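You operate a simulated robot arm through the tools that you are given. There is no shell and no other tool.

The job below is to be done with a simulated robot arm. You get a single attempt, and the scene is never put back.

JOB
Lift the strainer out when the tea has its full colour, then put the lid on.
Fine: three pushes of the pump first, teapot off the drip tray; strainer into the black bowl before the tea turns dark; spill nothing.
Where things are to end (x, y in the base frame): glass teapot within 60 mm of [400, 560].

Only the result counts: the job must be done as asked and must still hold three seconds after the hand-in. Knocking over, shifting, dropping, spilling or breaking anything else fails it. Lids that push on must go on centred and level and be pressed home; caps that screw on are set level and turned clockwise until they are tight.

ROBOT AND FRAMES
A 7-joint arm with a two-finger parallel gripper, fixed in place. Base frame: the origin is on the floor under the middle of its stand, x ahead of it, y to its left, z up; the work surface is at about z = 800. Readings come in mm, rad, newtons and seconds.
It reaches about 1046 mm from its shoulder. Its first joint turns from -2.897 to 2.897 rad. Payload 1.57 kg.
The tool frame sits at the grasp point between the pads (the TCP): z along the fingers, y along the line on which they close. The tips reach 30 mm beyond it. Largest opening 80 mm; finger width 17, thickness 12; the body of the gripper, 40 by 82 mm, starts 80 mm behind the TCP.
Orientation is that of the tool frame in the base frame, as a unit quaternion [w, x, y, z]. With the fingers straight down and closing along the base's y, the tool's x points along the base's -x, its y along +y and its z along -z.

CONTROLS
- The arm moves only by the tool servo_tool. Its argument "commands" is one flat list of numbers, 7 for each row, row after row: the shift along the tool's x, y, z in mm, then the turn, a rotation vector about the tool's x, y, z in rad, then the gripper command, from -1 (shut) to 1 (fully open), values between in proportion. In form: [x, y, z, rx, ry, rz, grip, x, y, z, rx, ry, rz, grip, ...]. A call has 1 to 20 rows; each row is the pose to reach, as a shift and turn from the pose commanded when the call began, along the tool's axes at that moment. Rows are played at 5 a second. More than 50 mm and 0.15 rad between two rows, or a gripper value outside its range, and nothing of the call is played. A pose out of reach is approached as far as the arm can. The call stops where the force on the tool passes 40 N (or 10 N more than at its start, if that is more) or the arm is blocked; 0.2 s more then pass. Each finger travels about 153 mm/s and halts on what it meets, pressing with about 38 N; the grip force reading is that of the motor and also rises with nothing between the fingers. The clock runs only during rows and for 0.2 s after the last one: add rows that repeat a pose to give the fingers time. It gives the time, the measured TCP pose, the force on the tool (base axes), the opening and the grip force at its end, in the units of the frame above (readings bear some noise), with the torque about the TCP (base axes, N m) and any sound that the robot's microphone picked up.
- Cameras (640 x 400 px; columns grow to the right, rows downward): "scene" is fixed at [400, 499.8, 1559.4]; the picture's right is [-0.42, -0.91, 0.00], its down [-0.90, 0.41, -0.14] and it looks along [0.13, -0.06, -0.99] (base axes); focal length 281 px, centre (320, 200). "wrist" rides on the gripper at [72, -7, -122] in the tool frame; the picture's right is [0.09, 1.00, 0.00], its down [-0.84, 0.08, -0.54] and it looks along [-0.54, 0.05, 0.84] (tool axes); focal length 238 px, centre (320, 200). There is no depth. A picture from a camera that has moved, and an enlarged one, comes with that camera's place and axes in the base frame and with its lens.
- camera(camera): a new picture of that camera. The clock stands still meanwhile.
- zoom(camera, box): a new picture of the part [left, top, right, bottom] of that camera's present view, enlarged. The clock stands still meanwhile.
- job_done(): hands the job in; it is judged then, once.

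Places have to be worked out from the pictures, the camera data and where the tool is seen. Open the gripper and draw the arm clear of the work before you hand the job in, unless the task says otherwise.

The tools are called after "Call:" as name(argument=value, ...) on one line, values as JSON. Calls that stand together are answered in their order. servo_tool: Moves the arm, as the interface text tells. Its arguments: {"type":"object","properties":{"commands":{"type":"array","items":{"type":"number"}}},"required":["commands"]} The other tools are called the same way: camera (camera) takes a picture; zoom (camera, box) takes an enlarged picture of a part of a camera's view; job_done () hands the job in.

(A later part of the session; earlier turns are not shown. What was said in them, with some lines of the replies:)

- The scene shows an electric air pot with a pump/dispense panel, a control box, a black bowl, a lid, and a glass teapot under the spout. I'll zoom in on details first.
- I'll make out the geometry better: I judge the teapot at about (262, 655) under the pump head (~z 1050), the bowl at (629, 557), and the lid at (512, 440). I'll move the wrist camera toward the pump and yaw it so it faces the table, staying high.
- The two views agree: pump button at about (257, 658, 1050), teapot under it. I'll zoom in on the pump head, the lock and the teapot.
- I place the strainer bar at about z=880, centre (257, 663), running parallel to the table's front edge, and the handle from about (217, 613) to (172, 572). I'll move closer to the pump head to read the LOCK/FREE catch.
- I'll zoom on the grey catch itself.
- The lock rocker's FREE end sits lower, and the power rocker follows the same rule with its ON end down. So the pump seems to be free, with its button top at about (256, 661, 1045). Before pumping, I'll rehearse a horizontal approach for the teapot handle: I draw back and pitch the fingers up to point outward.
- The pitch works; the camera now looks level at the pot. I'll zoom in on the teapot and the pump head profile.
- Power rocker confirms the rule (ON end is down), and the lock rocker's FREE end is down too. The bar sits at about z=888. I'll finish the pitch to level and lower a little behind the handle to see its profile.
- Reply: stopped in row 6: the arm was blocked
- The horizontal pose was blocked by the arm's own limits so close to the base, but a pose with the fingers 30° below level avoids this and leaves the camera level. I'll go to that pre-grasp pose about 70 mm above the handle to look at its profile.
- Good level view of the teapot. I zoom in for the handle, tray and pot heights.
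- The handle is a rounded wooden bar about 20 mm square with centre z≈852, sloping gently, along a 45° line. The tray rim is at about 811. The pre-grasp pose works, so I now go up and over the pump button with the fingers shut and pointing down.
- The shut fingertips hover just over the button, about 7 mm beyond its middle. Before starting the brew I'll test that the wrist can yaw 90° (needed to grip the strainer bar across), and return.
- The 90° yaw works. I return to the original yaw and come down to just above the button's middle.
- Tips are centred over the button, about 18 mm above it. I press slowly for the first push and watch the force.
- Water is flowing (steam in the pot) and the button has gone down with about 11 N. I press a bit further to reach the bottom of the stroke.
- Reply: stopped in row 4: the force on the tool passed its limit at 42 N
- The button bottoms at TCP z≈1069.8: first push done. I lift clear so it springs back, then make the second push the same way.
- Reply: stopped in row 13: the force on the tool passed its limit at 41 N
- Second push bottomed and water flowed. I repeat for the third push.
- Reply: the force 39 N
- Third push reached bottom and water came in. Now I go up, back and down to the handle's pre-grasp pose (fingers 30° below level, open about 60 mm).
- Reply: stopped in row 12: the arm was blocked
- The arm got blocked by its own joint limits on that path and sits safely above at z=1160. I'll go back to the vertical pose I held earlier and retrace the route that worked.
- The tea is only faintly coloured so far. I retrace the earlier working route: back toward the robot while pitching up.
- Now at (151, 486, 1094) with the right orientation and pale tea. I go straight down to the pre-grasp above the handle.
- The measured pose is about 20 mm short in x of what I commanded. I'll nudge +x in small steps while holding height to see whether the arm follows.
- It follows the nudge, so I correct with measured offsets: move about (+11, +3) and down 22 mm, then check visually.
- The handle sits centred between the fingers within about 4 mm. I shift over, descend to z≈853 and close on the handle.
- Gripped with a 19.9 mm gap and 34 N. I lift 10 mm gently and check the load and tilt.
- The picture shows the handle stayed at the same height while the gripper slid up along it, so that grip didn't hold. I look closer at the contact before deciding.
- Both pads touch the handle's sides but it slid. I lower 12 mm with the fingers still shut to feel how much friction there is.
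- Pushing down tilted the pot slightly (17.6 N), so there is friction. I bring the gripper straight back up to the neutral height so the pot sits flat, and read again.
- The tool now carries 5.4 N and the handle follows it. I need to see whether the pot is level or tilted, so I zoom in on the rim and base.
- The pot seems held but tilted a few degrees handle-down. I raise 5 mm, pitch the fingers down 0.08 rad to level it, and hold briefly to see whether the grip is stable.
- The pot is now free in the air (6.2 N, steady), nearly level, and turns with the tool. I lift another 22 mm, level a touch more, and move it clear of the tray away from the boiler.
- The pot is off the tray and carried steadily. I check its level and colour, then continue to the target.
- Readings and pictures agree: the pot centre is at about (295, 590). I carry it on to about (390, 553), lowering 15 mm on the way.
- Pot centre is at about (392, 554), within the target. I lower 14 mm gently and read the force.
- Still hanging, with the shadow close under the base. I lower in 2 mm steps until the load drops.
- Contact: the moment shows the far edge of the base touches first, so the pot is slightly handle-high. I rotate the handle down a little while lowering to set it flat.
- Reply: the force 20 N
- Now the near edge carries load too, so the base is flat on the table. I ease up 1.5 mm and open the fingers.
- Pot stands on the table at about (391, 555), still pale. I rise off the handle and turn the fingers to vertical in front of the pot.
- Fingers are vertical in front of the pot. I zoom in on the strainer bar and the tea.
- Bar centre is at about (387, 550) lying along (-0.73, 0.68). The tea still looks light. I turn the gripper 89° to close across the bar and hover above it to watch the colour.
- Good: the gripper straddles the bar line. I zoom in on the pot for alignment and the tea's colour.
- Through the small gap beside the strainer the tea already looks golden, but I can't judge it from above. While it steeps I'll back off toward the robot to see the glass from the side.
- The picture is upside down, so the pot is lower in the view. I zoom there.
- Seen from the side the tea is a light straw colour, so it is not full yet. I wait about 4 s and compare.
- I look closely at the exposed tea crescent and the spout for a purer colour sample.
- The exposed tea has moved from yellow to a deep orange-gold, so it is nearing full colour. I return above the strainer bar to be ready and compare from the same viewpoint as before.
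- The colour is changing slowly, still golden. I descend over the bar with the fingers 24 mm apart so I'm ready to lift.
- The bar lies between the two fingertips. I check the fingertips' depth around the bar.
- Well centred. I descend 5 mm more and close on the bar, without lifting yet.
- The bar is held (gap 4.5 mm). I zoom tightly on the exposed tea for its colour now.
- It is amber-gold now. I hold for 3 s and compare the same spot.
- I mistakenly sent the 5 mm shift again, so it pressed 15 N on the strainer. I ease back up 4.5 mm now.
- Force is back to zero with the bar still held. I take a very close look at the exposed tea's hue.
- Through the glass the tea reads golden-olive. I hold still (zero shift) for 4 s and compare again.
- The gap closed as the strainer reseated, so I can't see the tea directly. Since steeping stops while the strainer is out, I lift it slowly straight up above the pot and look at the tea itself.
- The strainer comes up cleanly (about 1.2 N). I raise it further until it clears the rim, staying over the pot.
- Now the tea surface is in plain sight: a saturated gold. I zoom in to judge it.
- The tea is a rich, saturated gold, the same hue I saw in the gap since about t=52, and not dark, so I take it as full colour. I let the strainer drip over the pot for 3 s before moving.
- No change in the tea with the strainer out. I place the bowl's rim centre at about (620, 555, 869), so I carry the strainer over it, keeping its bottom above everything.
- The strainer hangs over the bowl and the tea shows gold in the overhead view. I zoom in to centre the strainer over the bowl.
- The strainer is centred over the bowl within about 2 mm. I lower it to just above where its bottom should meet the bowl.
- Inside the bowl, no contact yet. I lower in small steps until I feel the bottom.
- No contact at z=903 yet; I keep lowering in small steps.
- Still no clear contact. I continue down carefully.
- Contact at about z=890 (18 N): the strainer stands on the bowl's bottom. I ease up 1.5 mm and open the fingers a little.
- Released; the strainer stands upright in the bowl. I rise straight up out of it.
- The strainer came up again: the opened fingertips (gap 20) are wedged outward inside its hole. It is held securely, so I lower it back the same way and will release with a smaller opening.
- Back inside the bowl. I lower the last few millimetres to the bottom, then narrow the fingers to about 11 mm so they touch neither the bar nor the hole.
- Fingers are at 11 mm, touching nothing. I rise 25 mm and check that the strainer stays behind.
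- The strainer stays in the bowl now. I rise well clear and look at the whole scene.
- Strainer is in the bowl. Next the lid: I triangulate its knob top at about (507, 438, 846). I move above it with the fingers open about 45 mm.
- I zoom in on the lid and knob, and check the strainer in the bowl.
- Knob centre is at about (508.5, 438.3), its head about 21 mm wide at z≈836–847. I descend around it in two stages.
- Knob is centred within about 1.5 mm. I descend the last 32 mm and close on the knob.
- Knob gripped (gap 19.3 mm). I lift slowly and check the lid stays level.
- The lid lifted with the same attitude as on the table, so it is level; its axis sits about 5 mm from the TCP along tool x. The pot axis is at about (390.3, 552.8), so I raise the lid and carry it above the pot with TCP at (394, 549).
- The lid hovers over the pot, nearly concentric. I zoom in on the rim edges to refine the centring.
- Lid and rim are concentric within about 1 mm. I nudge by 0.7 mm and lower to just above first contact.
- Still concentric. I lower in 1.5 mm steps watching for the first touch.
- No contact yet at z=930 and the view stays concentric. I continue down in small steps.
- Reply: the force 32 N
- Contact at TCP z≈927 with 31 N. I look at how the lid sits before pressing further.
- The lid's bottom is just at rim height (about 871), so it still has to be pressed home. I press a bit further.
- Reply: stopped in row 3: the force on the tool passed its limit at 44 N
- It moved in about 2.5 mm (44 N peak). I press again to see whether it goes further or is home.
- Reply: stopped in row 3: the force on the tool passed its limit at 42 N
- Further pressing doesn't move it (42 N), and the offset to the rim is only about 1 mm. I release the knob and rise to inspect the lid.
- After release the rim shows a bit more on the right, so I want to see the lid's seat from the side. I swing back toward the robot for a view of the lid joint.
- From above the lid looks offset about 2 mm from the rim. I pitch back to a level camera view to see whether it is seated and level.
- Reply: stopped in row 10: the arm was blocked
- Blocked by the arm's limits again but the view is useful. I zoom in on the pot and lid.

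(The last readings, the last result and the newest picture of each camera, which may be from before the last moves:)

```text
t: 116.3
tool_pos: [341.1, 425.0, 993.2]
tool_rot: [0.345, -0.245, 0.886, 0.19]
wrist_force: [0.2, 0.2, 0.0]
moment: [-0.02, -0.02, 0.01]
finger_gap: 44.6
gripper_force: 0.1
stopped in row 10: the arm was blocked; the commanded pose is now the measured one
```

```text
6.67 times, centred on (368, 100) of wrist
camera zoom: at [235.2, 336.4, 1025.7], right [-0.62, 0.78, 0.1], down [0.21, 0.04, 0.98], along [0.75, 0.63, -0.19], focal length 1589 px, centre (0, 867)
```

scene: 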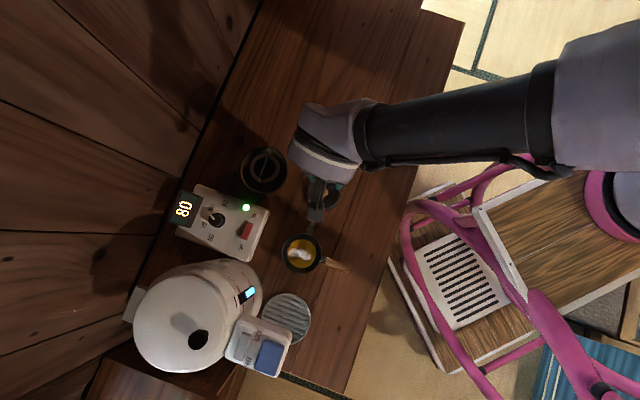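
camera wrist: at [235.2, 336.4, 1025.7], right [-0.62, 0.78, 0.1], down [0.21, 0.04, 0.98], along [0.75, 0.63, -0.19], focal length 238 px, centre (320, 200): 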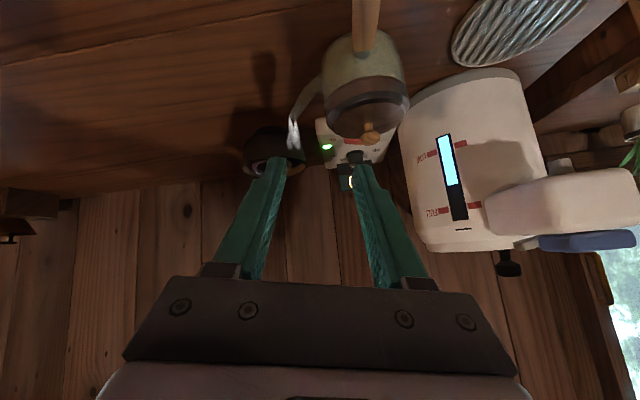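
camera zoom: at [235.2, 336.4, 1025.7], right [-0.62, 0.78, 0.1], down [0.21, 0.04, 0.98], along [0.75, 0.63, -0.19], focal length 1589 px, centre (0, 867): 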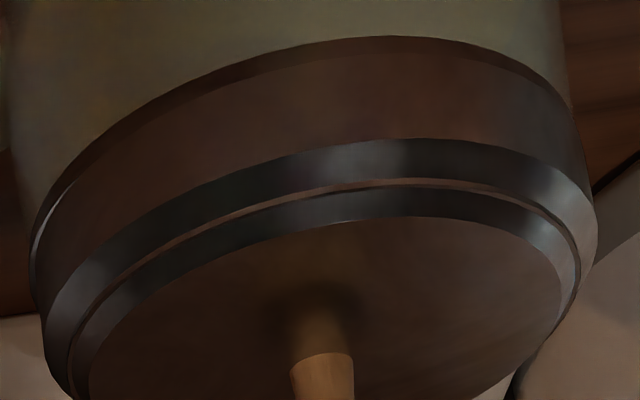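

I take tighter zooms of the lid–rim joint on both sides to see whether any gap remains.

Call:
zoom(camera="wrist", box=[322, 75, 362, 115])

Call:
zoom(camera="wrist", box=[372, 70, 412, 110])

Call:
zoom(camera="scene", box=[278, 224, 326, 270])

```text
10.00 times, centred on (342, 95) of wrist
camera zoom: at [235.2, 336.4, 1025.7], right [-0.62, 0.78, 0.1], down [0.21, 0.04, 0.98], along [0.75, 0.63, -0.19], focal length 2384 px, centre (100, 1250)
```

zoom: 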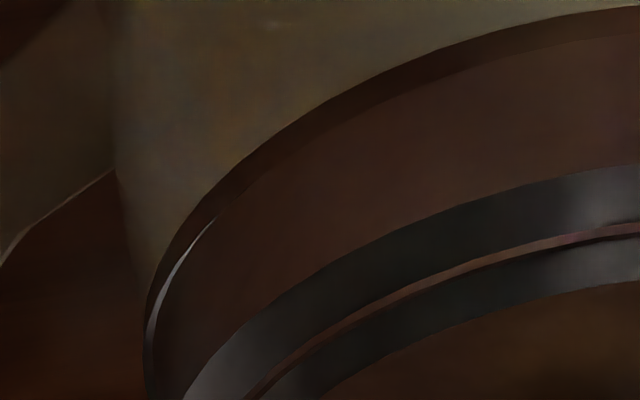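

```text
10.00 times, centred on (392, 90) of wrist
camera zoom: at [235.2, 336.4, 1025.7], right [-0.62, 0.78, 0.1], down [0.21, 0.04, 0.98], along [0.75, 0.63, -0.19], focal length 2384 px, centre (-400, 1300)
```

zoom: 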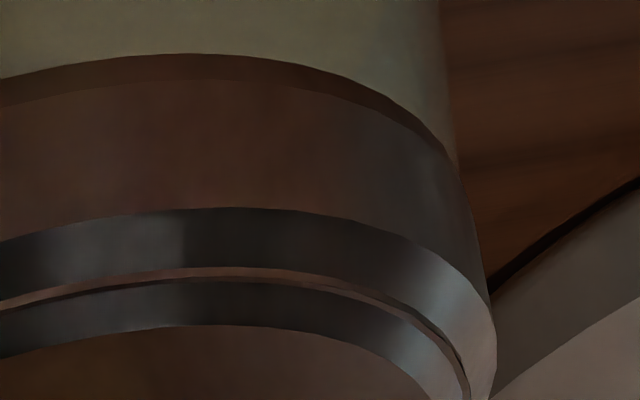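

```text
8.70 times, centred on (302, 247) of scene
camera zoom: at [400.0, 499.8, 1559.4], right [-0.42, -0.91, 0.0], down [-0.9, 0.41, -0.14], along [0.13, -0.06, -0.99], focal length 2443 px, centre (476, -209)
```

zoom: 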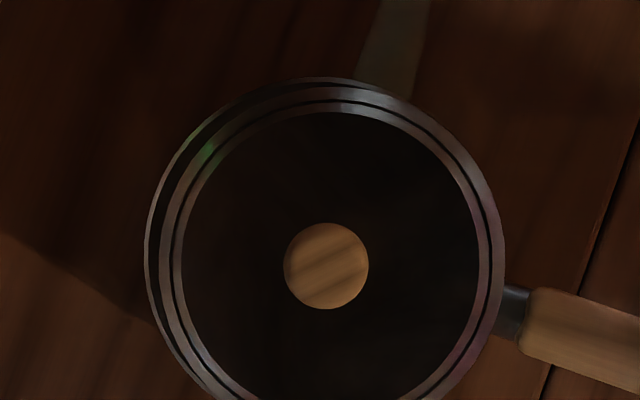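

The lid sits level on the collar but about 2.5–3 mm off centre toward the robot, so I'm not satisfied it's home. I return to the vertical pose to regrip the knob and recentre it.

Call:
servo_tool(commands=[-6.6, 9.4, -0.7, 0.0128, 0.1152, -0.0332, 0.12, -13.3, 18.9, -1.3, 0.0256, 0.2304, -0.0663, 0.12, -19.9, 28.3, -2, 0.0384, 0.3456, -0.0995, 0.12, -26.5, 37.8, -2.7, 0.0512, 0.4609, -0.1327, 0.12, -33.1, 47.2, -3.4, 0.064, 0.5761, -0.1659, 0.12, -39.8, 56.7, -4, 0.0768, 0.6913, -0.199, 0.12, -46.4, 66.1, -4.7, 0.0896, 0.8065, -0.2322, 0.12])

Call:
camera(camera="wrist")

```text
t: 117.9
tool_pos: [327.2, 491.4, 1038.3]
tool_rot: [0.0, -0.386, 0.922, -0.002]
wrist_force: [0.1, 0.3, 0.7]
moment: [0.04, -0.02, 0.03]
finger_gap: 44.8
gripper_force: 0.0
```

```text
taken
camera wrist: at [282.8, 435.6, 1161.2], right [-0.77, 0.63, -0.01], down [0.53, 0.65, 0.54], along [0.35, 0.41, -0.84], focal length 238 px, centre (320, 200)
```

wrist: 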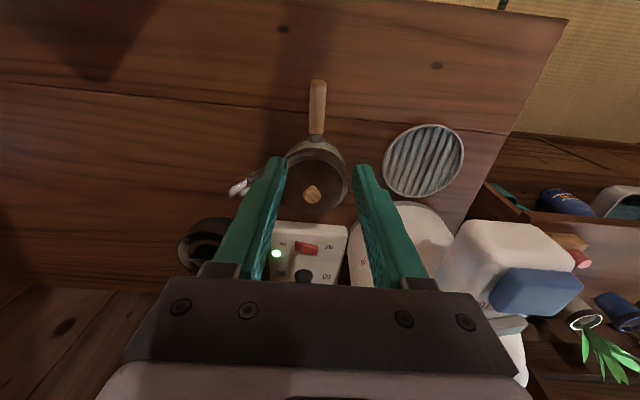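

I can use this yaw for the lid. I move above the knob at about (388, 548) and look.

Call:
servo_tool(commands=[-14, -0.6, 5, 0, 0, 0, 0.12, -28, -1.2, 15, 0, 0, 0, 0.12, -42, -1.8, 28, 0, 0, 0, 0.12, -56, -2.4, 42, 0, 0, 0, 0.12, -70, -3, 56, 0, 0, 0, 0.12, -83.2, -3.4, 68, 0, 0, 0, 0.12])

Call:
zoom(camera="wrist", box=[240, 60, 400, 220])

Call:
zoom(camera="wrist", box=[256, 70, 384, 150])

```text
t: 119.3
tool_pos: [388.4, 549.1, 968.2]
tool_rot: [0.001, -0.385, 0.923, -0.003]
wrist_force: [0.0, 0.2, -0.5]
moment: [0.01, -0.01, -0.03]
finger_gap: 44.8
gripper_force: 0.0
```

```text
2.50 times, centred on (320, 140) of wrist
camera zoom: at [342.2, 491.8, 1092.2], right [-0.77, 0.64, -0.01], down [0.53, 0.65, 0.54], along [0.35, 0.41, -0.84], focal length 596 px, centre (320, 350)
```

zoom: 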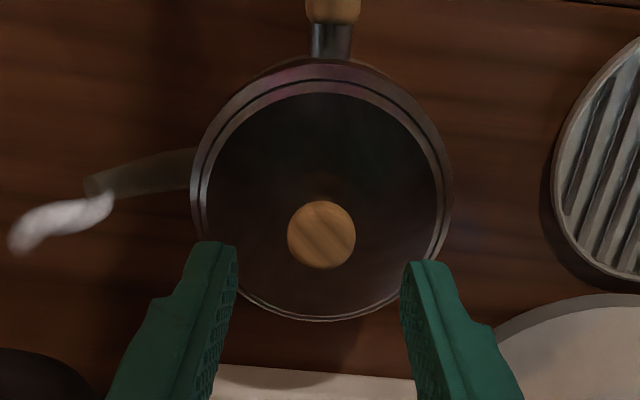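

```text
5.00 times, centred on (320, 110) of wrist
camera zoom: at [342.2, 491.8, 1092.2], right [-0.77, 0.64, -0.01], down [0.53, 0.65, 0.54], along [0.35, 0.41, -0.84], focal length 1192 px, centre (320, 650)
```

zoom: 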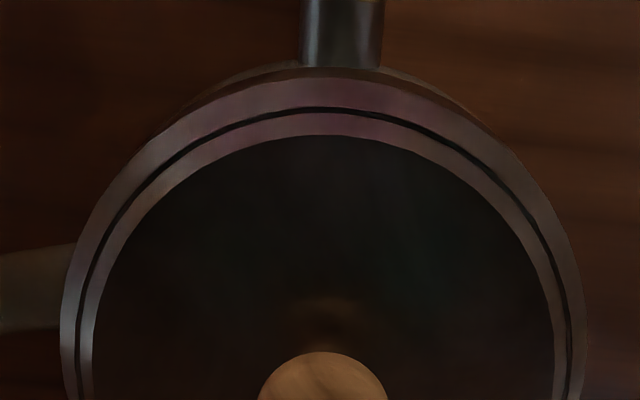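

The knob is within 1.5 mm of the tool axis, and the lid is shifted toward the robot. I descend around the knob to z≈925 and grip it.

Call:
servo_tool(commands=[1.5, -0.2, 12, 0, 0, 0, 0.12, 1.5, -0.2, 24, 0, 0, 0, 0.12, 1.5, -0.2, 34, 0, 0, 0, 0.12, 1.5, -0.2, 40, 0, 0, 0, 0.12, 1.5, -0.2, 43.5, 0, 0, 0, 0.12, 1.5, -0.2, 43.5, 0, 0, 0, -0.2, 1.5, -0.2, 43.5, 0, 0, 0, -0.5, 1.5, -0.2, 43.5, 0, 0, 0, -1, 1.5, -0.2, 43.5, 0, 0, 0, -1])

Call:
zoom(camera="wrist", box=[240, 60, 400, 220])

Call:
zoom(camera="wrist", box=[256, 70, 384, 150])

```text
t: 121.3
tool_pos: [388.1, 544.7, 926.0]
tool_rot: [0.001, -0.385, 0.923, -0.002]
wrist_force: [-0.4, 0.0, 0.0]
moment: [-0.01, 0.01, 0.01]
finger_gap: 20.3
gripper_force: 33.6
```

```text
2.50 times, centred on (320, 140) of wrist
camera zoom: at [341.4, 488.9, 1048.5], right [-0.77, 0.63, -0.01], down [0.53, 0.65, 0.54], along [0.35, 0.41, -0.84], focal length 596 px, centre (320, 350)
```

zoom: 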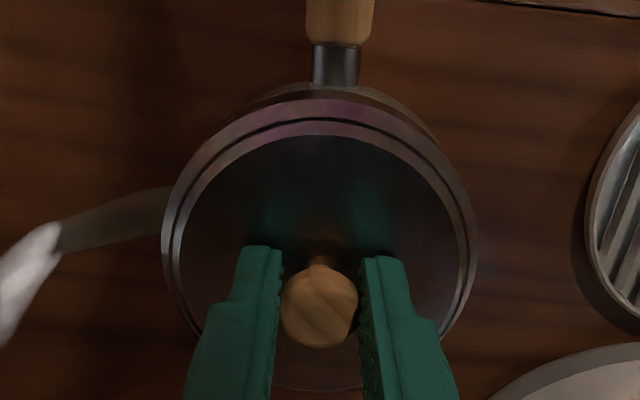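

```text
5.00 times, centred on (320, 110) of wrist
camera zoom: at [341.4, 488.9, 1048.5], right [-0.77, 0.63, -0.01], down [0.53, 0.65, 0.54], along [0.35, 0.41, -0.84], focal length 1192 px, centre (320, 650)
```

zoom: 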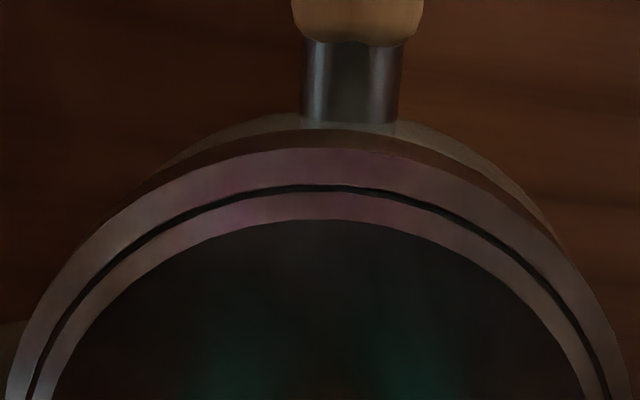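

Gripped. I lift the lid 10 mm off the rim and look at the relative position to recentre it.

Call:
servo_tool(commands=[0, 0, -2, 0, 0, 0, -1, 0, 0, -5, 0, 0, 0, -1, 0, 0, -10, 0, 0, 0, -1, 0, 0, -10, 0, 0, 0, -1])

Call:
camera(camera="wrist")

Call:
zoom(camera="wrist", box=[240, 60, 400, 220])

Call:
zoom(camera="wrist", box=[256, 70, 384, 150])

```text
t: 122.3
tool_pos: [386.5, 546.3, 934.6]
tool_rot: [0.001, -0.385, 0.923, -0.003]
wrist_force: [-0.5, 0.7, -1.2]
moment: [-0.02, 0.0, -0.01]
finger_gap: 20.3
gripper_force: 33.7
```

```text
taken
camera wrist: at [341.6, 489.8, 1058.5], right [-0.77, 0.63, -0.01], down [0.53, 0.65, 0.54], along [0.35, 0.42, -0.84], focal length 238 px, centre (320, 200)
```

wrist: 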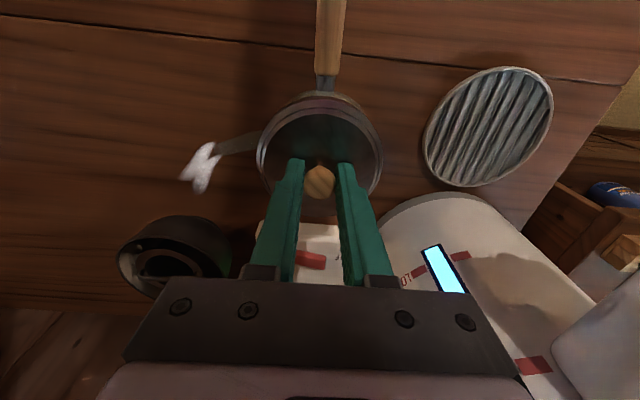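

```text
2.50 times, centred on (320, 140) of wrist
camera zoom: at [341.6, 489.8, 1058.5], right [-0.77, 0.63, -0.01], down [0.53, 0.65, 0.54], along [0.35, 0.42, -0.84], focal length 596 px, centre (320, 350)
```

zoom: 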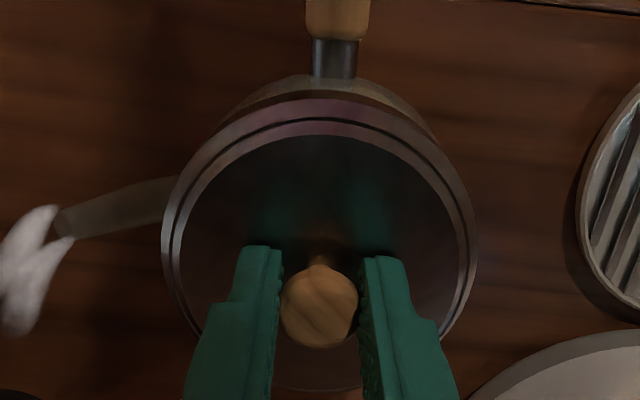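

```text
5.00 times, centred on (320, 110) of wrist
camera zoom: at [341.6, 489.8, 1058.5], right [-0.77, 0.63, -0.01], down [0.53, 0.65, 0.54], along [0.35, 0.42, -0.84], focal length 1192 px, centre (320, 650)
```

zoom: 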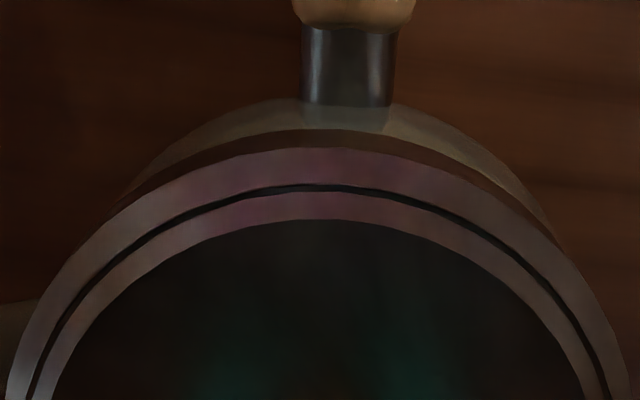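

It lifted off freely, so it was not pressed home. I shift the lid about 10 mm away from the robot to expose the near rim and measure it properly.

Call:
servo_tool(commands=[0, 0, -4, 0, 0, 0, -1, -5, 0.7, -5, 0, 0, 0, -1, -10, 1.5, -5, 0, 0, 0, -1, -10, 1.5, -5, 0, 0, 0, -1])

Call:
zoom(camera="wrist", box=[240, 60, 400, 220])

Call:
zoom(camera="wrist", box=[256, 70, 384, 150])

```text
t: 123.3
tool_pos: [393.6, 553.7, 940.2]
tool_rot: [0.001, -0.385, 0.923, -0.003]
wrist_force: [0.8, 0.5, -0.4]
moment: [-0.03, -0.01, 0.06]
finger_gap: 20.1
gripper_force: 34.2
```

```text
2.50 times, centred on (320, 140) of wrist
camera zoom: at [348.0, 498.4, 1062.9], right [-0.77, 0.63, -0.01], down [0.53, 0.65, 0.54], along [0.35, 0.41, -0.84], focal length 596 px, centre (320, 350)
```

zoom: 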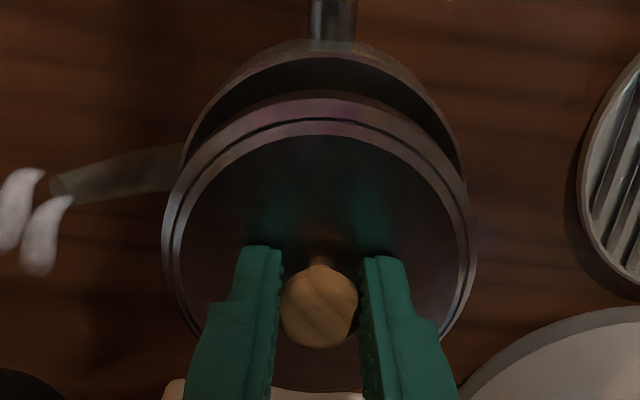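

```text
5.00 times, centred on (320, 110) of wrist
camera zoom: at [348.0, 498.4, 1062.9], right [-0.77, 0.63, -0.01], down [0.53, 0.65, 0.54], along [0.35, 0.41, -0.84], focal length 1192 px, centre (320, 650)
```

zoom: 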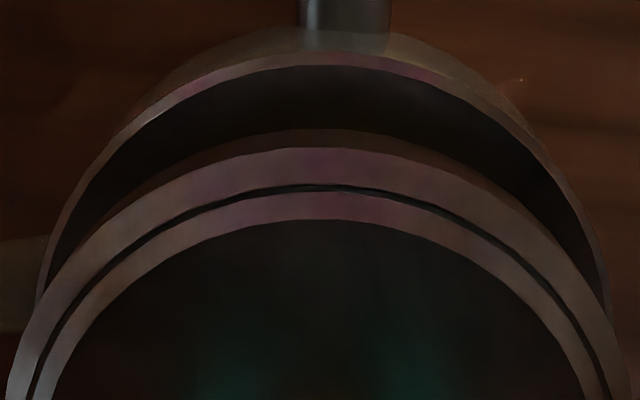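

Fitting circles: rim centre is at tool (4.2, -0.2) and lid centre at (-2.0, -0.15). I shift 6.2 mm toward the robot and lower 9 mm to recheck concentricity.

Call:
servo_tool(commands=[3, 0, 0, 0, 0, 0, -1, 6.2, 0, 0, 0, 0, 0, -1, 6.2, 0, 3, 0, 0, 0, -1, 6.2, 0, 6, 0, 0, 0, -1, 6.2, 0, 9, 0, 0, 0, -1])

Call:
zoom(camera="wrist", box=[240, 60, 400, 220])

Call:
zoom(camera="wrist", box=[256, 70, 384, 150])

```text
t: 124.5
tool_pos: [389.2, 549.5, 931.0]
tool_rot: [0.001, -0.385, 0.923, -0.002]
wrist_force: [0.4, 0.6, -0.3]
moment: [-0.02, 0.0, -0.02]
finger_gap: 20.2
gripper_force: 33.4
```

```text
2.50 times, centred on (320, 140) of wrist
camera zoom: at [344.0, 494.2, 1054.5], right [-0.77, 0.63, -0.01], down [0.53, 0.65, 0.54], along [0.35, 0.42, -0.84], focal length 596 px, centre (320, 350)
```

zoom: 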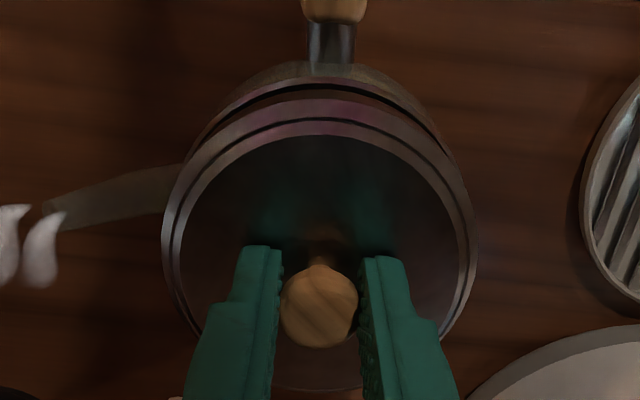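

```text
5.00 times, centred on (320, 110) of wrist
camera zoom: at [344.0, 494.2, 1054.5], right [-0.77, 0.63, -0.01], down [0.53, 0.65, 0.54], along [0.35, 0.42, -0.84], focal length 1192 px, centre (320, 650)
```

zoom: 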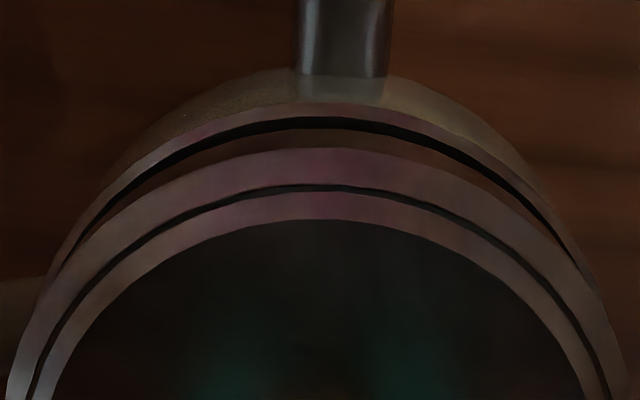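

Now concentric within about 0.5 mm. I lower in 1 mm steps and watch for whether the plug enters freely.

Call:
servo_tool(commands=[0.4, 0, 1, 0, 0, 0, -1, 0.4, 0, 2, 0, 0, 0, -1, 0.4, 0, 3, 0, 0, 0, -1])

Call:
zoom(camera="wrist", box=[256, 70, 384, 150])

```text
t: 125.3
tool_pos: [389.9, 550.2, 927.9]
tool_rot: [0.001, -0.385, 0.923, -0.002]
wrist_force: [0.0, -0.1, -0.2]
moment: [0.0, -0.01, 0.0]
finger_gap: 19.9
gripper_force: 33.8
```

```text
5.00 times, centred on (320, 110) of wrist
camera zoom: at [342.9, 493.2, 1051.4], right [-0.77, 0.63, -0.01], down [0.53, 0.65, 0.54], along [0.35, 0.41, -0.84], focal length 1192 px, centre (320, 650)
```

zoom: 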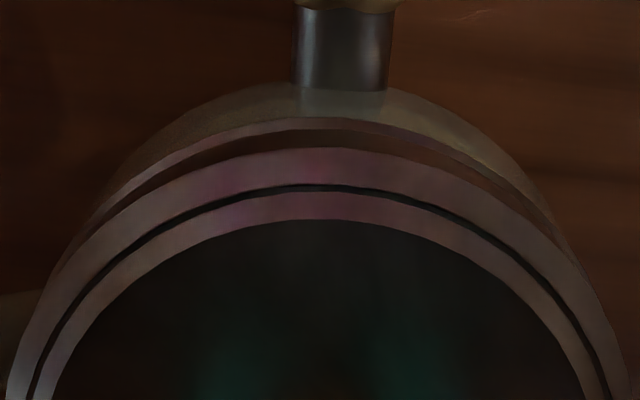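

No contact yet. I continue down.

Call:
servo_tool(commands=[0, 0, 1, 0, 0, 0, -1, 0, 0, 2, 0, 0, 0, -1, 0, 0, 3, 0, 0, 0, -1])

Call:
zoom(camera="wrist", box=[256, 70, 384, 150])

```text
t: 126.1
tool_pos: [389.2, 549.1, 925.6]
tool_rot: [0.0, -0.385, 0.923, -0.002]
wrist_force: [-1.2, -0.4, 5.0]
moment: [-0.09, 0.07, -0.03]
finger_gap: 20.3
gripper_force: 34.2
```

```text
5.00 times, centred on (320, 110) of wrist
camera zoom: at [343.4, 493.1, 1048.3], right [-0.77, 0.63, -0.01], down [0.53, 0.65, 0.54], along [0.35, 0.42, -0.84], focal length 1192 px, centre (320, 650)
```

zoom: 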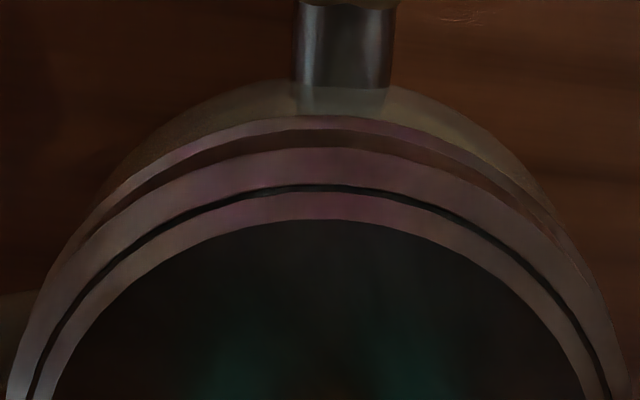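

First touch at z≈925.6, well centred. Now I press it home in 1 mm steps.

Call:
servo_tool(commands=[0, 0, 1, 0, 0, 0, -1, 0, 0, 2, 0, 0, 0, -1, 0, 0, 3, 0, 0, 0, -1, 0, 0, 4, 0, 0, 0, -1, 0, 0, 5, 0, 0, 0, -1, 0, 0, 6, 0, 0, 0, -1])

Call:
zoom(camera="wrist", box=[256, 70, 384, 150])

Call:
zoom(camera="wrist", box=[240, 60, 400, 220])

```text
t: 127.1
tool_pos: [389.6, 550.7, 925.1]
tool_rot: [0.002, -0.385, 0.923, -0.001]
wrist_force: [0.2, 0.9, 5.7]
moment: [0.19, -0.11, 0.0]
finger_gap: 20.0
gripper_force: 33.9
stopped in row 4: the force on the tool passed its limit at 41 N (the readings are from after the stop); the commanded pose is now the measured one
```

```text
5.00 times, centred on (320, 110) of wrist
camera zoom: at [344.0, 494.7, 1047.5], right [-0.77, 0.64, 0.0], down [0.53, 0.65, 0.54], along [0.35, 0.42, -0.84], focal length 1192 px, centre (320, 650)
```

zoom: 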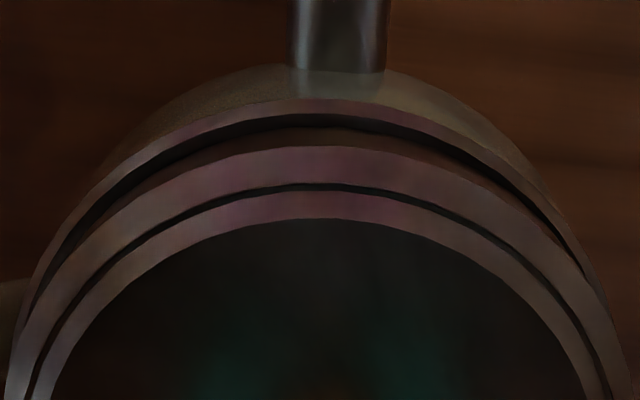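

```text
2.50 times, centred on (320, 140) of wrist
camera zoom: at [344.0, 494.7, 1047.5], right [-0.77, 0.64, 0.0], down [0.53, 0.65, 0.54], along [0.35, 0.42, -0.84], focal length 596 px, centre (320, 350)
```

zoom: 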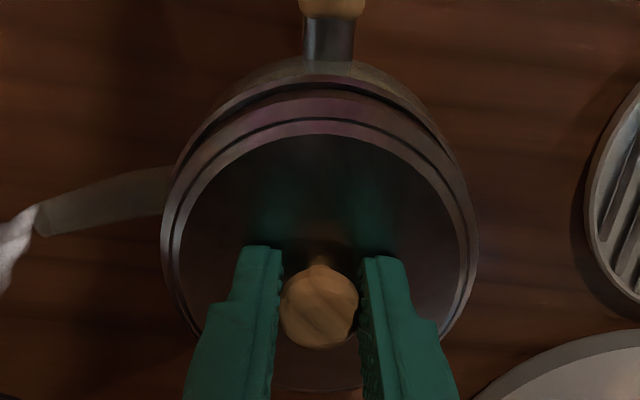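

The press peaked at 41 N and the lid slid about 2 mm on the rim. I test whether it has engaged by raising 3 mm and reading the force.

Call:
servo_tool(commands=[0, 0, -1, 0, 0, 0, -1, 0, 0, -2, 0, 0, 0, -1, 0, 0, -3, 0, 0, 0, -1])

Call:
zoom(camera="wrist", box=[256, 70, 384, 150])

Call:
zoom(camera="wrist", box=[240, 60, 400, 220])

```text
t: 127.9
tool_pos: [388.5, 551.2, 925.0]
tool_rot: [0.001, -0.385, 0.923, -0.002]
wrist_force: [0.0, -0.2, -0.6]
moment: [0.02, -0.04, 0.0]
finger_gap: 20.1
gripper_force: 34.2
```

```text
5.00 times, centred on (320, 110) of wrist
camera zoom: at [343.9, 494.5, 1049.2], right [-0.77, 0.63, -0.01], down [0.53, 0.65, 0.54], along [0.35, 0.42, -0.84], focal length 1192 px, centre (320, 650)
```

zoom: 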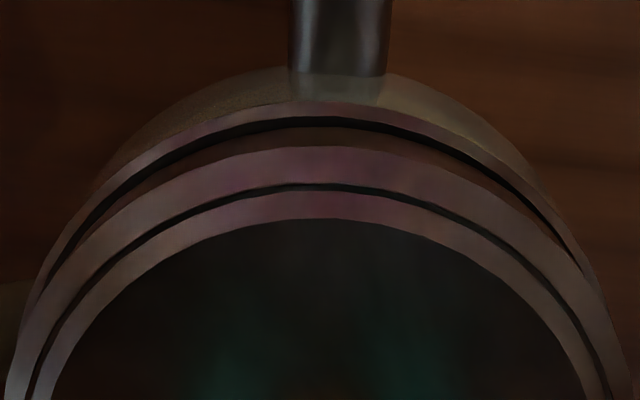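

```text
2.50 times, centred on (320, 140) of wrist
camera zoom: at [343.9, 494.5, 1049.2], right [-0.77, 0.63, -0.01], down [0.53, 0.65, 0.54], along [0.35, 0.42, -0.84], focal length 596 px, centre (320, 350)
```

zoom: 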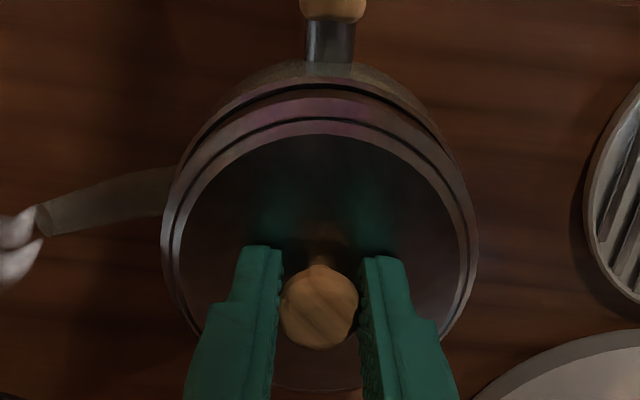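

Unclear at this small lift. I raise 6 mm more to see if the lid comes free.

Call:
servo_tool(commands=[0, 0, -2, 0, 0, 0, -1, 0, 0, -4, 0, 0, 0, -1, 0, 0, -6, 0, 0, 0, -1])

Call:
zoom(camera="wrist", box=[256, 70, 384, 150])

Call:
zoom(camera="scene", box=[240, 190, 400, 290])

```text
t: 128.7
tool_pos: [391.0, 549.6, 933.0]
tool_rot: [0.001, -0.384, 0.923, -0.002]
wrist_force: [-1.0, 0.5, 0.0]
moment: [-0.01, 0.01, -0.02]
finger_gap: 20.1
gripper_force: 33.7
```

```text
5.00 times, centred on (320, 110) of wrist
camera zoom: at [343.8, 494.0, 1054.9], right [-0.77, 0.63, -0.01], down [0.53, 0.65, 0.54], along [0.35, 0.42, -0.84], focal length 1192 px, centre (320, 650)
```

zoom: 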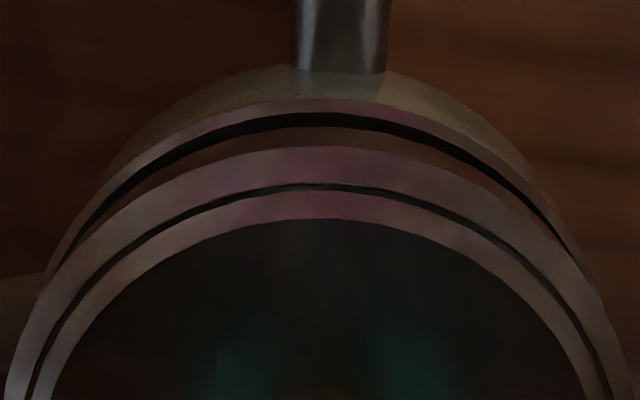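

```text
4.00 times, centred on (320, 240) of scene
camera zoom: at [400.0, 499.8, 1559.4], right [-0.42, -0.91, 0.0], down [-0.9, 0.41, -0.14], along [0.13, -0.06, -0.99], focal length 1124 px, centre (320, 40)
```

zoom: 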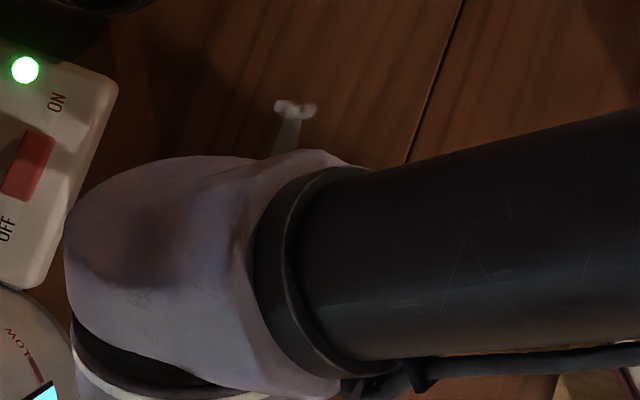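

It came off freely, so it isn't engaged; the lid seems to need a close fit inside the rim. I take tight zooms of both edges to align it better.

Call:
zoom(camera="wrist", box=[256, 96, 296, 136])

Call:
zoom(camera="wrist", box=[344, 96, 384, 136])

Call:
zoom(camera="wrist", box=[300, 80, 340, 105])

```text
10.00 times, centred on (276, 116) of wrist
camera zoom: at [343.8, 494.0, 1054.9], right [-0.77, 0.63, -0.01], down [0.53, 0.65, 0.54], along [0.35, 0.42, -0.84], focal length 2384 px, centre (760, 1040)
```

zoom: 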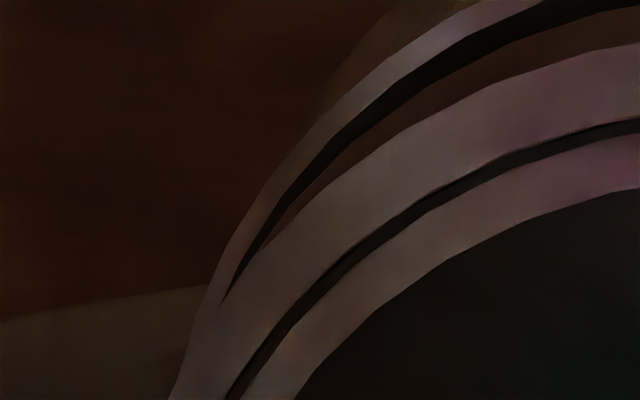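

```text
10.00 times, centred on (364, 116) of wrist
camera zoom: at [343.8, 494.0, 1054.9], right [-0.77, 0.63, -0.01], down [0.53, 0.65, 0.54], along [0.35, 0.42, -0.84], focal length 2384 px, centre (-120, 1040)
```

zoom: 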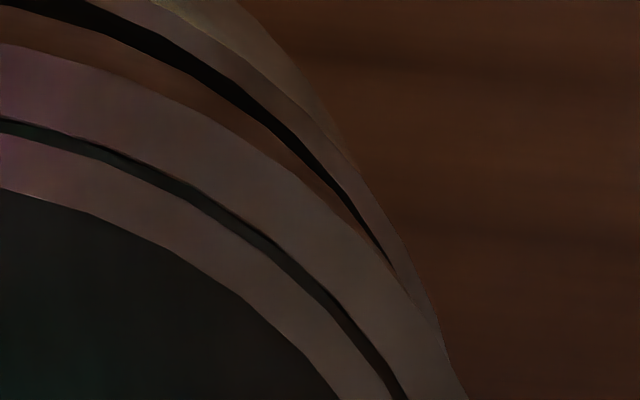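

```text
16.00 times, centred on (320, 92) of wrist
camera zoom: at [343.8, 494.0, 1054.9], right [-0.77, 0.63, -0.01], down [0.53, 0.65, 0.54], along [0.35, 0.42, -0.84], focal length 3814 px, centre (320, 1920)
```

zoom: 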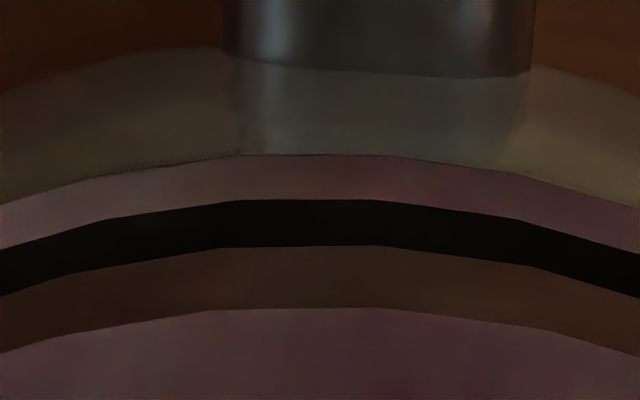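

Careful circle fits put the lid centre within 0.8 mm of the rim centre. I correct 0.6 mm, then lower to contact; this time I'll press without tripping the force stop, since a stop resets the commanded pose to a noisy reading.

Call:
servo_tool(commands=[0.6, 0, 2, 0, 0, 0, -1, 0.6, 0, 4, 0, 0, 0, -1, 0.6, 0, 6, 0, 0, 0, -1, 0.6, 0, 7, 0, 0, 0, -1])

Call:
zoom(camera="wrist", box=[300, 80, 340, 105])

Call:
zoom(camera="wrist", box=[256, 70, 384, 150])

```text
t: 129.7
tool_pos: [388.6, 549.6, 925.7]
tool_rot: [0.002, -0.385, 0.923, -0.001]
wrist_force: [-0.5, 0.4, -0.7]
moment: [-0.03, -0.01, -0.01]
finger_gap: 20.3
gripper_force: 33.8
```

```text
16.00 times, centred on (320, 92) of wrist
camera zoom: at [343.6, 493.5, 1048.7], right [-0.77, 0.63, 0.0], down [0.53, 0.65, 0.54], along [0.35, 0.42, -0.84], focal length 3814 px, centre (320, 1920)
```

zoom: 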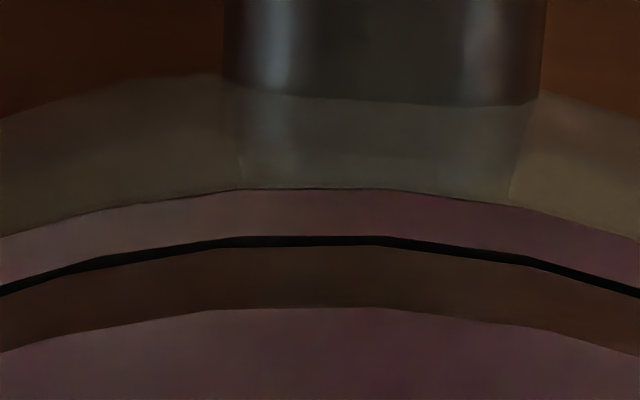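

```text
5.00 times, centred on (320, 110) of wrist
camera zoom: at [343.6, 493.5, 1048.7], right [-0.77, 0.63, 0.0], down [0.53, 0.65, 0.54], along [0.35, 0.42, -0.84], focal length 1192 px, centre (320, 650)
```

zoom: 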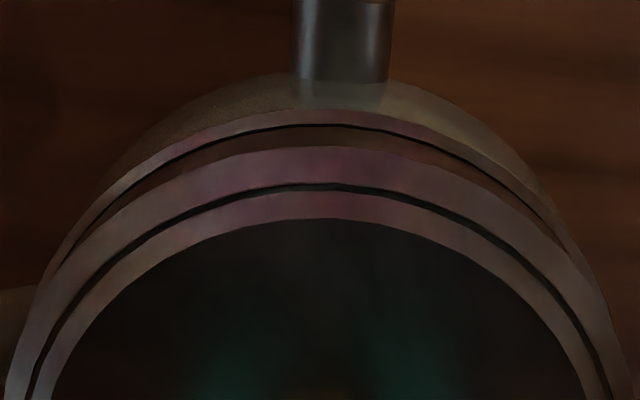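

No contact yet and the margin looks even all round. I continue down 1 mm at a time.

Call:
servo_tool(commands=[0, 0, 0.7, 0, 0, 0, -1, 0, 0, 1.4, 0, 0, 0, -1, 0, 0, 2, 0, 0, 0, -1])

Call:
zoom(camera="wrist", box=[300, 80, 340, 105])

```text
t: 130.5
tool_pos: [389.6, 550.2, 924.5]
tool_rot: [0.001, -0.385, 0.923, -0.001]
wrist_force: [-0.9, -5.6, 12.0]
moment: [-0.16, 0.13, -0.04]
finger_gap: 20.2
gripper_force: 34.2
heard: snap
```

```text
16.00 times, centred on (320, 92) of wrist
camera zoom: at [343.7, 493.6, 1047.5], right [-0.77, 0.64, 0.0], down [0.53, 0.65, 0.54], along [0.35, 0.42, -0.84], focal length 3814 px, centre (320, 1920)
```

zoom: 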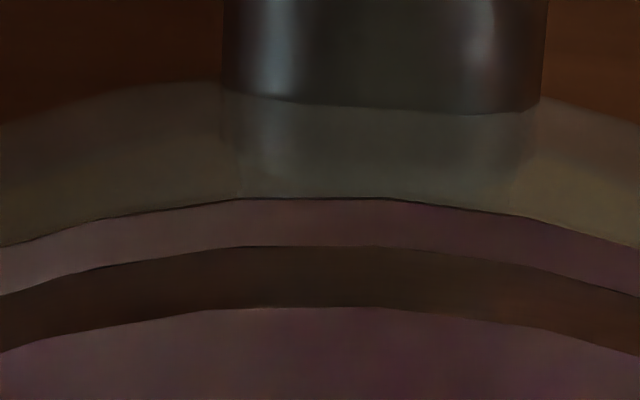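

I heard a snap: the lid has clicked home. I add a gentle push of 1 mm to be sure, then ease back to zero load.

Call:
servo_tool(commands=[0, 0, 0.5, 0, 0, 0, -1, 0, 0, 1, 0, 0, 0, -1, 0, 0, 1, 0, 0, 0, -1])

Call:
zoom(camera="wrist", box=[256, 70, 384, 150])

```text
t: 131.3
tool_pos: [390.2, 549.4, 924.8]
tool_rot: [0.004, -0.385, 0.923, -0.001]
wrist_force: [-1.0, -7.2, 27.4]
moment: [-0.04, 0.04, -0.01]
finger_gap: 19.8
gripper_force: 33.4
```

```text
5.00 times, centred on (320, 110) of wrist
camera zoom: at [343.7, 493.5, 1047.2], right [-0.77, 0.63, 0.0], down [0.53, 0.65, 0.55], along [0.35, 0.42, -0.84], focal length 1192 px, centre (320, 650)
```

zoom: 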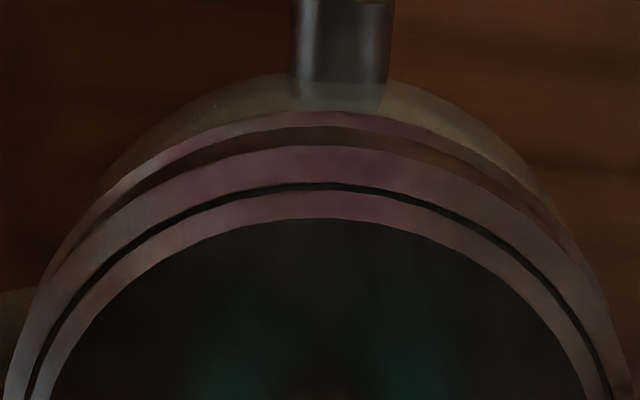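

Solid at 27 N. I relax about 1.7 mm to near zero load, then open the fingers.

Call:
servo_tool(commands=[0, 0, -0.8, 0, 0, 0, -1, 0, 0, -1.6, 0, 0, 0, -1, 0, 0, -1.6, 0, 0, 0, -1])

```text
t: 132.1
tool_pos: [389.6, 550.0, 924.6]
tool_rot: [0.002, -0.385, 0.923, -0.002]
wrist_force: [1.7, 4.1, 9.2]
moment: [0.36, -0.12, -0.01]
finger_gap: 20.4
gripper_force: 33.4
```

Down to 9 N; a touch more and then I open the fingers slowly.

Call:
servo_tool(commands=[0, 0, -0.6, 0, 0, 0, -1, 0, 0, -0.6, 0, 0, 0, -0.45, 0, 0, -0.6, 0, 0, 0, -0.4, 0, 0, -0.6, 0, 0, 0, -0.2, 0, 0, -0.6, 0, 0, 0, 0.12, 0, 0, -0.6, 0, 0, 0, 0.12])

Call:
zoom(camera="wrist", box=[240, 60, 400, 220])

```text
t: 133.5
tool_pos: [389.1, 549.7, 925.0]
tool_rot: [0.002, -0.386, 0.923, -0.002]
wrist_force: [0.0, -0.4, 1.0]
moment: [-0.02, -0.02, -0.01]
finger_gap: 44.7
gripper_force: 0.0
```

```text
2.50 times, centred on (320, 140) of wrist
camera zoom: at [343.3, 493.5, 1047.7], right [-0.77, 0.63, 0.0], down [0.53, 0.65, 0.54], along [0.35, 0.42, -0.84], focal length 596 px, centre (320, 350)
```

zoom: 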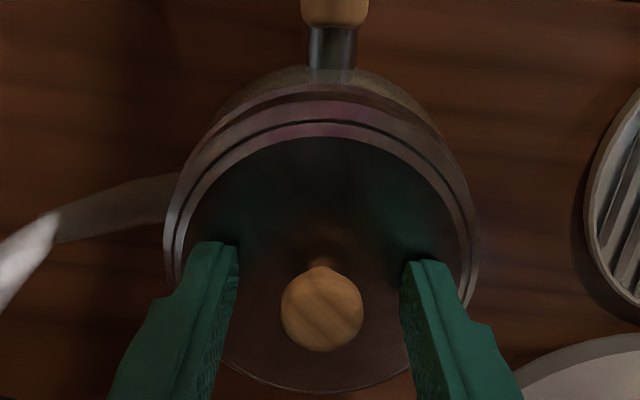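

Released, and the lid stays concentric on the rim. I rise straight up and then draw the arm back clear of the work.

Call:
servo_tool(commands=[0, 0, -8, 0, 0, 0, 0.12, 0, 0, -20, 0, 0, 0, 0.12, 0, 0, -40, 0, 0, 0, 0.12, 0, 0, -65, 0, 0, 0, 0.12, 0, 0, -90, 0, 0, 0, 0.12, 20, 0, -110, 0, 0, 0, 0.12, 45, 0, -120, 0, 0, 0, 0.12, 70, 0, -125, 0, 0, 0, 0.3, 95, 0, -130, 0, 0, 0, 0.5, 120, 0, -135, 0, 0, 0, 0.5, 145, 0, -140, 0, 0, 0, 0.5])

Call:
camera(camera="scene")

Call:
camera(camera="wrist")

Call:
zoom(camera="scene", box=[260, 210, 356, 280])

```text
t: 135.9
tool_pos: [287.3, 447.5, 1063.8]
tool_rot: [0.002, -0.385, 0.923, -0.003]
wrist_force: [-0.5, -0.1, -0.3]
moment: [-0.01, 0.03, -0.02]
finger_gap: 59.8
gripper_force: 0.2
```

```text
taken
```

scene: 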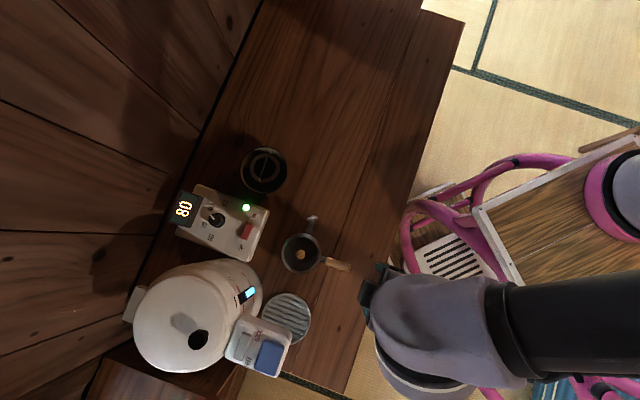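

```text
taken
camera wrist: at [241.2, 391.5, 1187.3], right [-0.77, 0.64, 0.0], down [0.53, 0.65, 0.54], along [0.35, 0.42, -0.84], focal length 238 px, centre (320, 200)
```

wrist: 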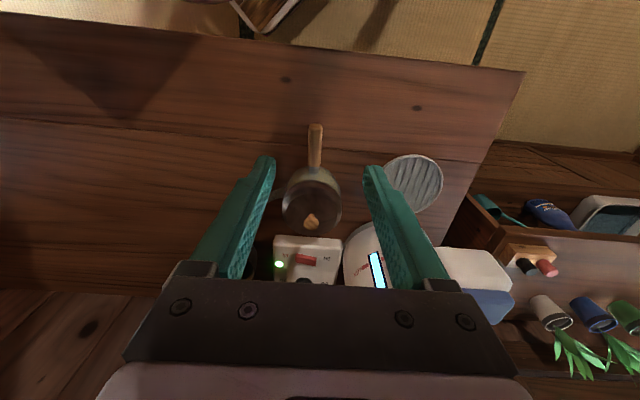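

```text
5.71 times, centred on (308, 245) of scene
camera zoom: at [400.0, 499.8, 1559.4], right [-0.42, -0.91, 0.0], down [-0.9, 0.41, -0.14], along [0.13, -0.06, -0.99], focal length 1606 px, centre (389, -57)
```

zoom: 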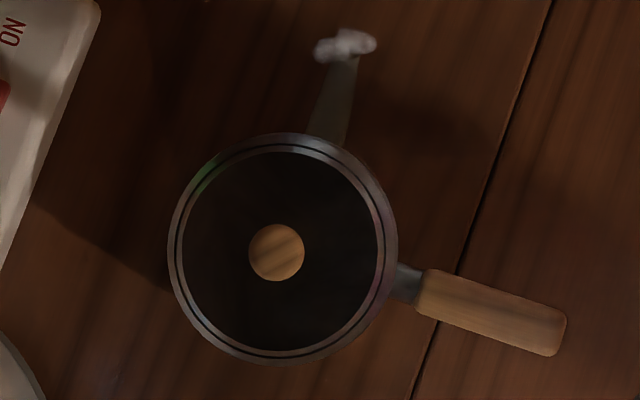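

The lid now sits concentric on the pot. I check the bowl with the strainer, the pot's side, and the table for anything amiss before handing in.

Call:
zoom(camera="scene", box=[220, 130, 316, 200])

Call:
zoom(camera="wrist", box=[256, 150, 384, 240])

Call:
zoom(camera="scene", box=[200, 230, 360, 390])

```text
5.71 times, centred on (268, 165) of scene
camera zoom: at [400.0, 499.8, 1559.4], right [-0.42, -0.91, 0.0], down [-0.9, 0.41, -0.14], along [0.13, -0.06, -0.99], focal length 1606 px, centre (617, 400)
```

zoom: 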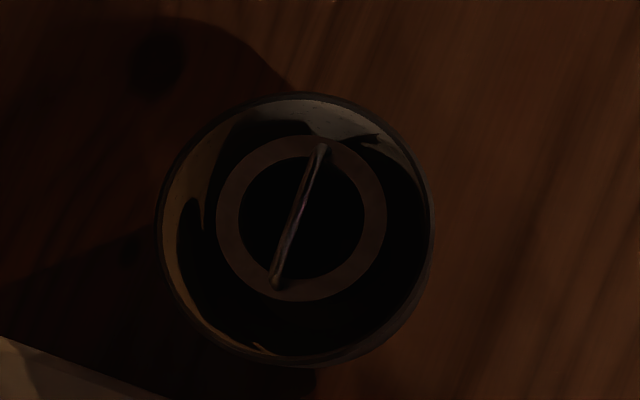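

```text
4.44 times, centred on (320, 195) of wrist
camera zoom: at [241.2, 391.5, 1187.3], right [-0.77, 0.64, 0.0], down [0.53, 0.65, 0.54], along [0.35, 0.42, -0.84], focal length 1059 px, centre (320, 222)
```

zoom: 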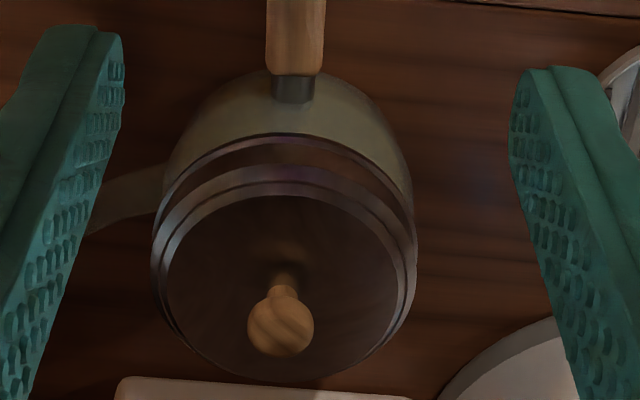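

```text
2.50 times, centred on (280, 310) of scene
camera zoom: at [400.0, 499.8, 1559.4], right [-0.42, -0.91, 0.0], down [-0.9, 0.41, -0.14], along [0.13, -0.06, -0.99], focal length 702 px, centre (420, -75)
```

zoom: 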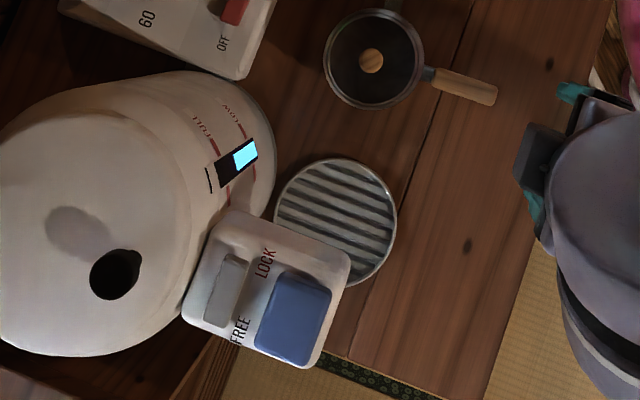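

Everything checks out: lid home and centred, pot at about (390, 551), strainer standing in the black bowl, table dry, and the arm open and clear. I hand the job in.

Call:
job_done()

```text
The job is handed in.
```

I finished the job and handed it in, but I had to judge "full colour" by eye. No result came back with the hand-in, so I don't know how it was judged.

- **Pump:** I gave three full pushes first. Each reached the bottom and brought water in.
- **Teapot:** it stands off the drip tray at about (390, 551), roughly 13 mm from the target. On the first lift my grip slipped and the pot tipped a few degrees on the tray. I saw no spill then or later.
- **Strainer:** I lifted it out about 55 s after the first push. The tea was a deep gold and had stopped changing visibly for some 15–20 s, with no sign of turning dark. It stands upright in the black bowl. On the first release the open fingers caught inside it and brought it back up, so I lowered it and released it again.
- **Lid:** it is on, centred and level. The first two presses did not seat it, peaking at about 44 N, so I recentred it. On the next press it clicked and held against a 27 N push.

In the last pictures the table looked dry, nothing was knocked over, and the arm was drawn back with the gripper open.
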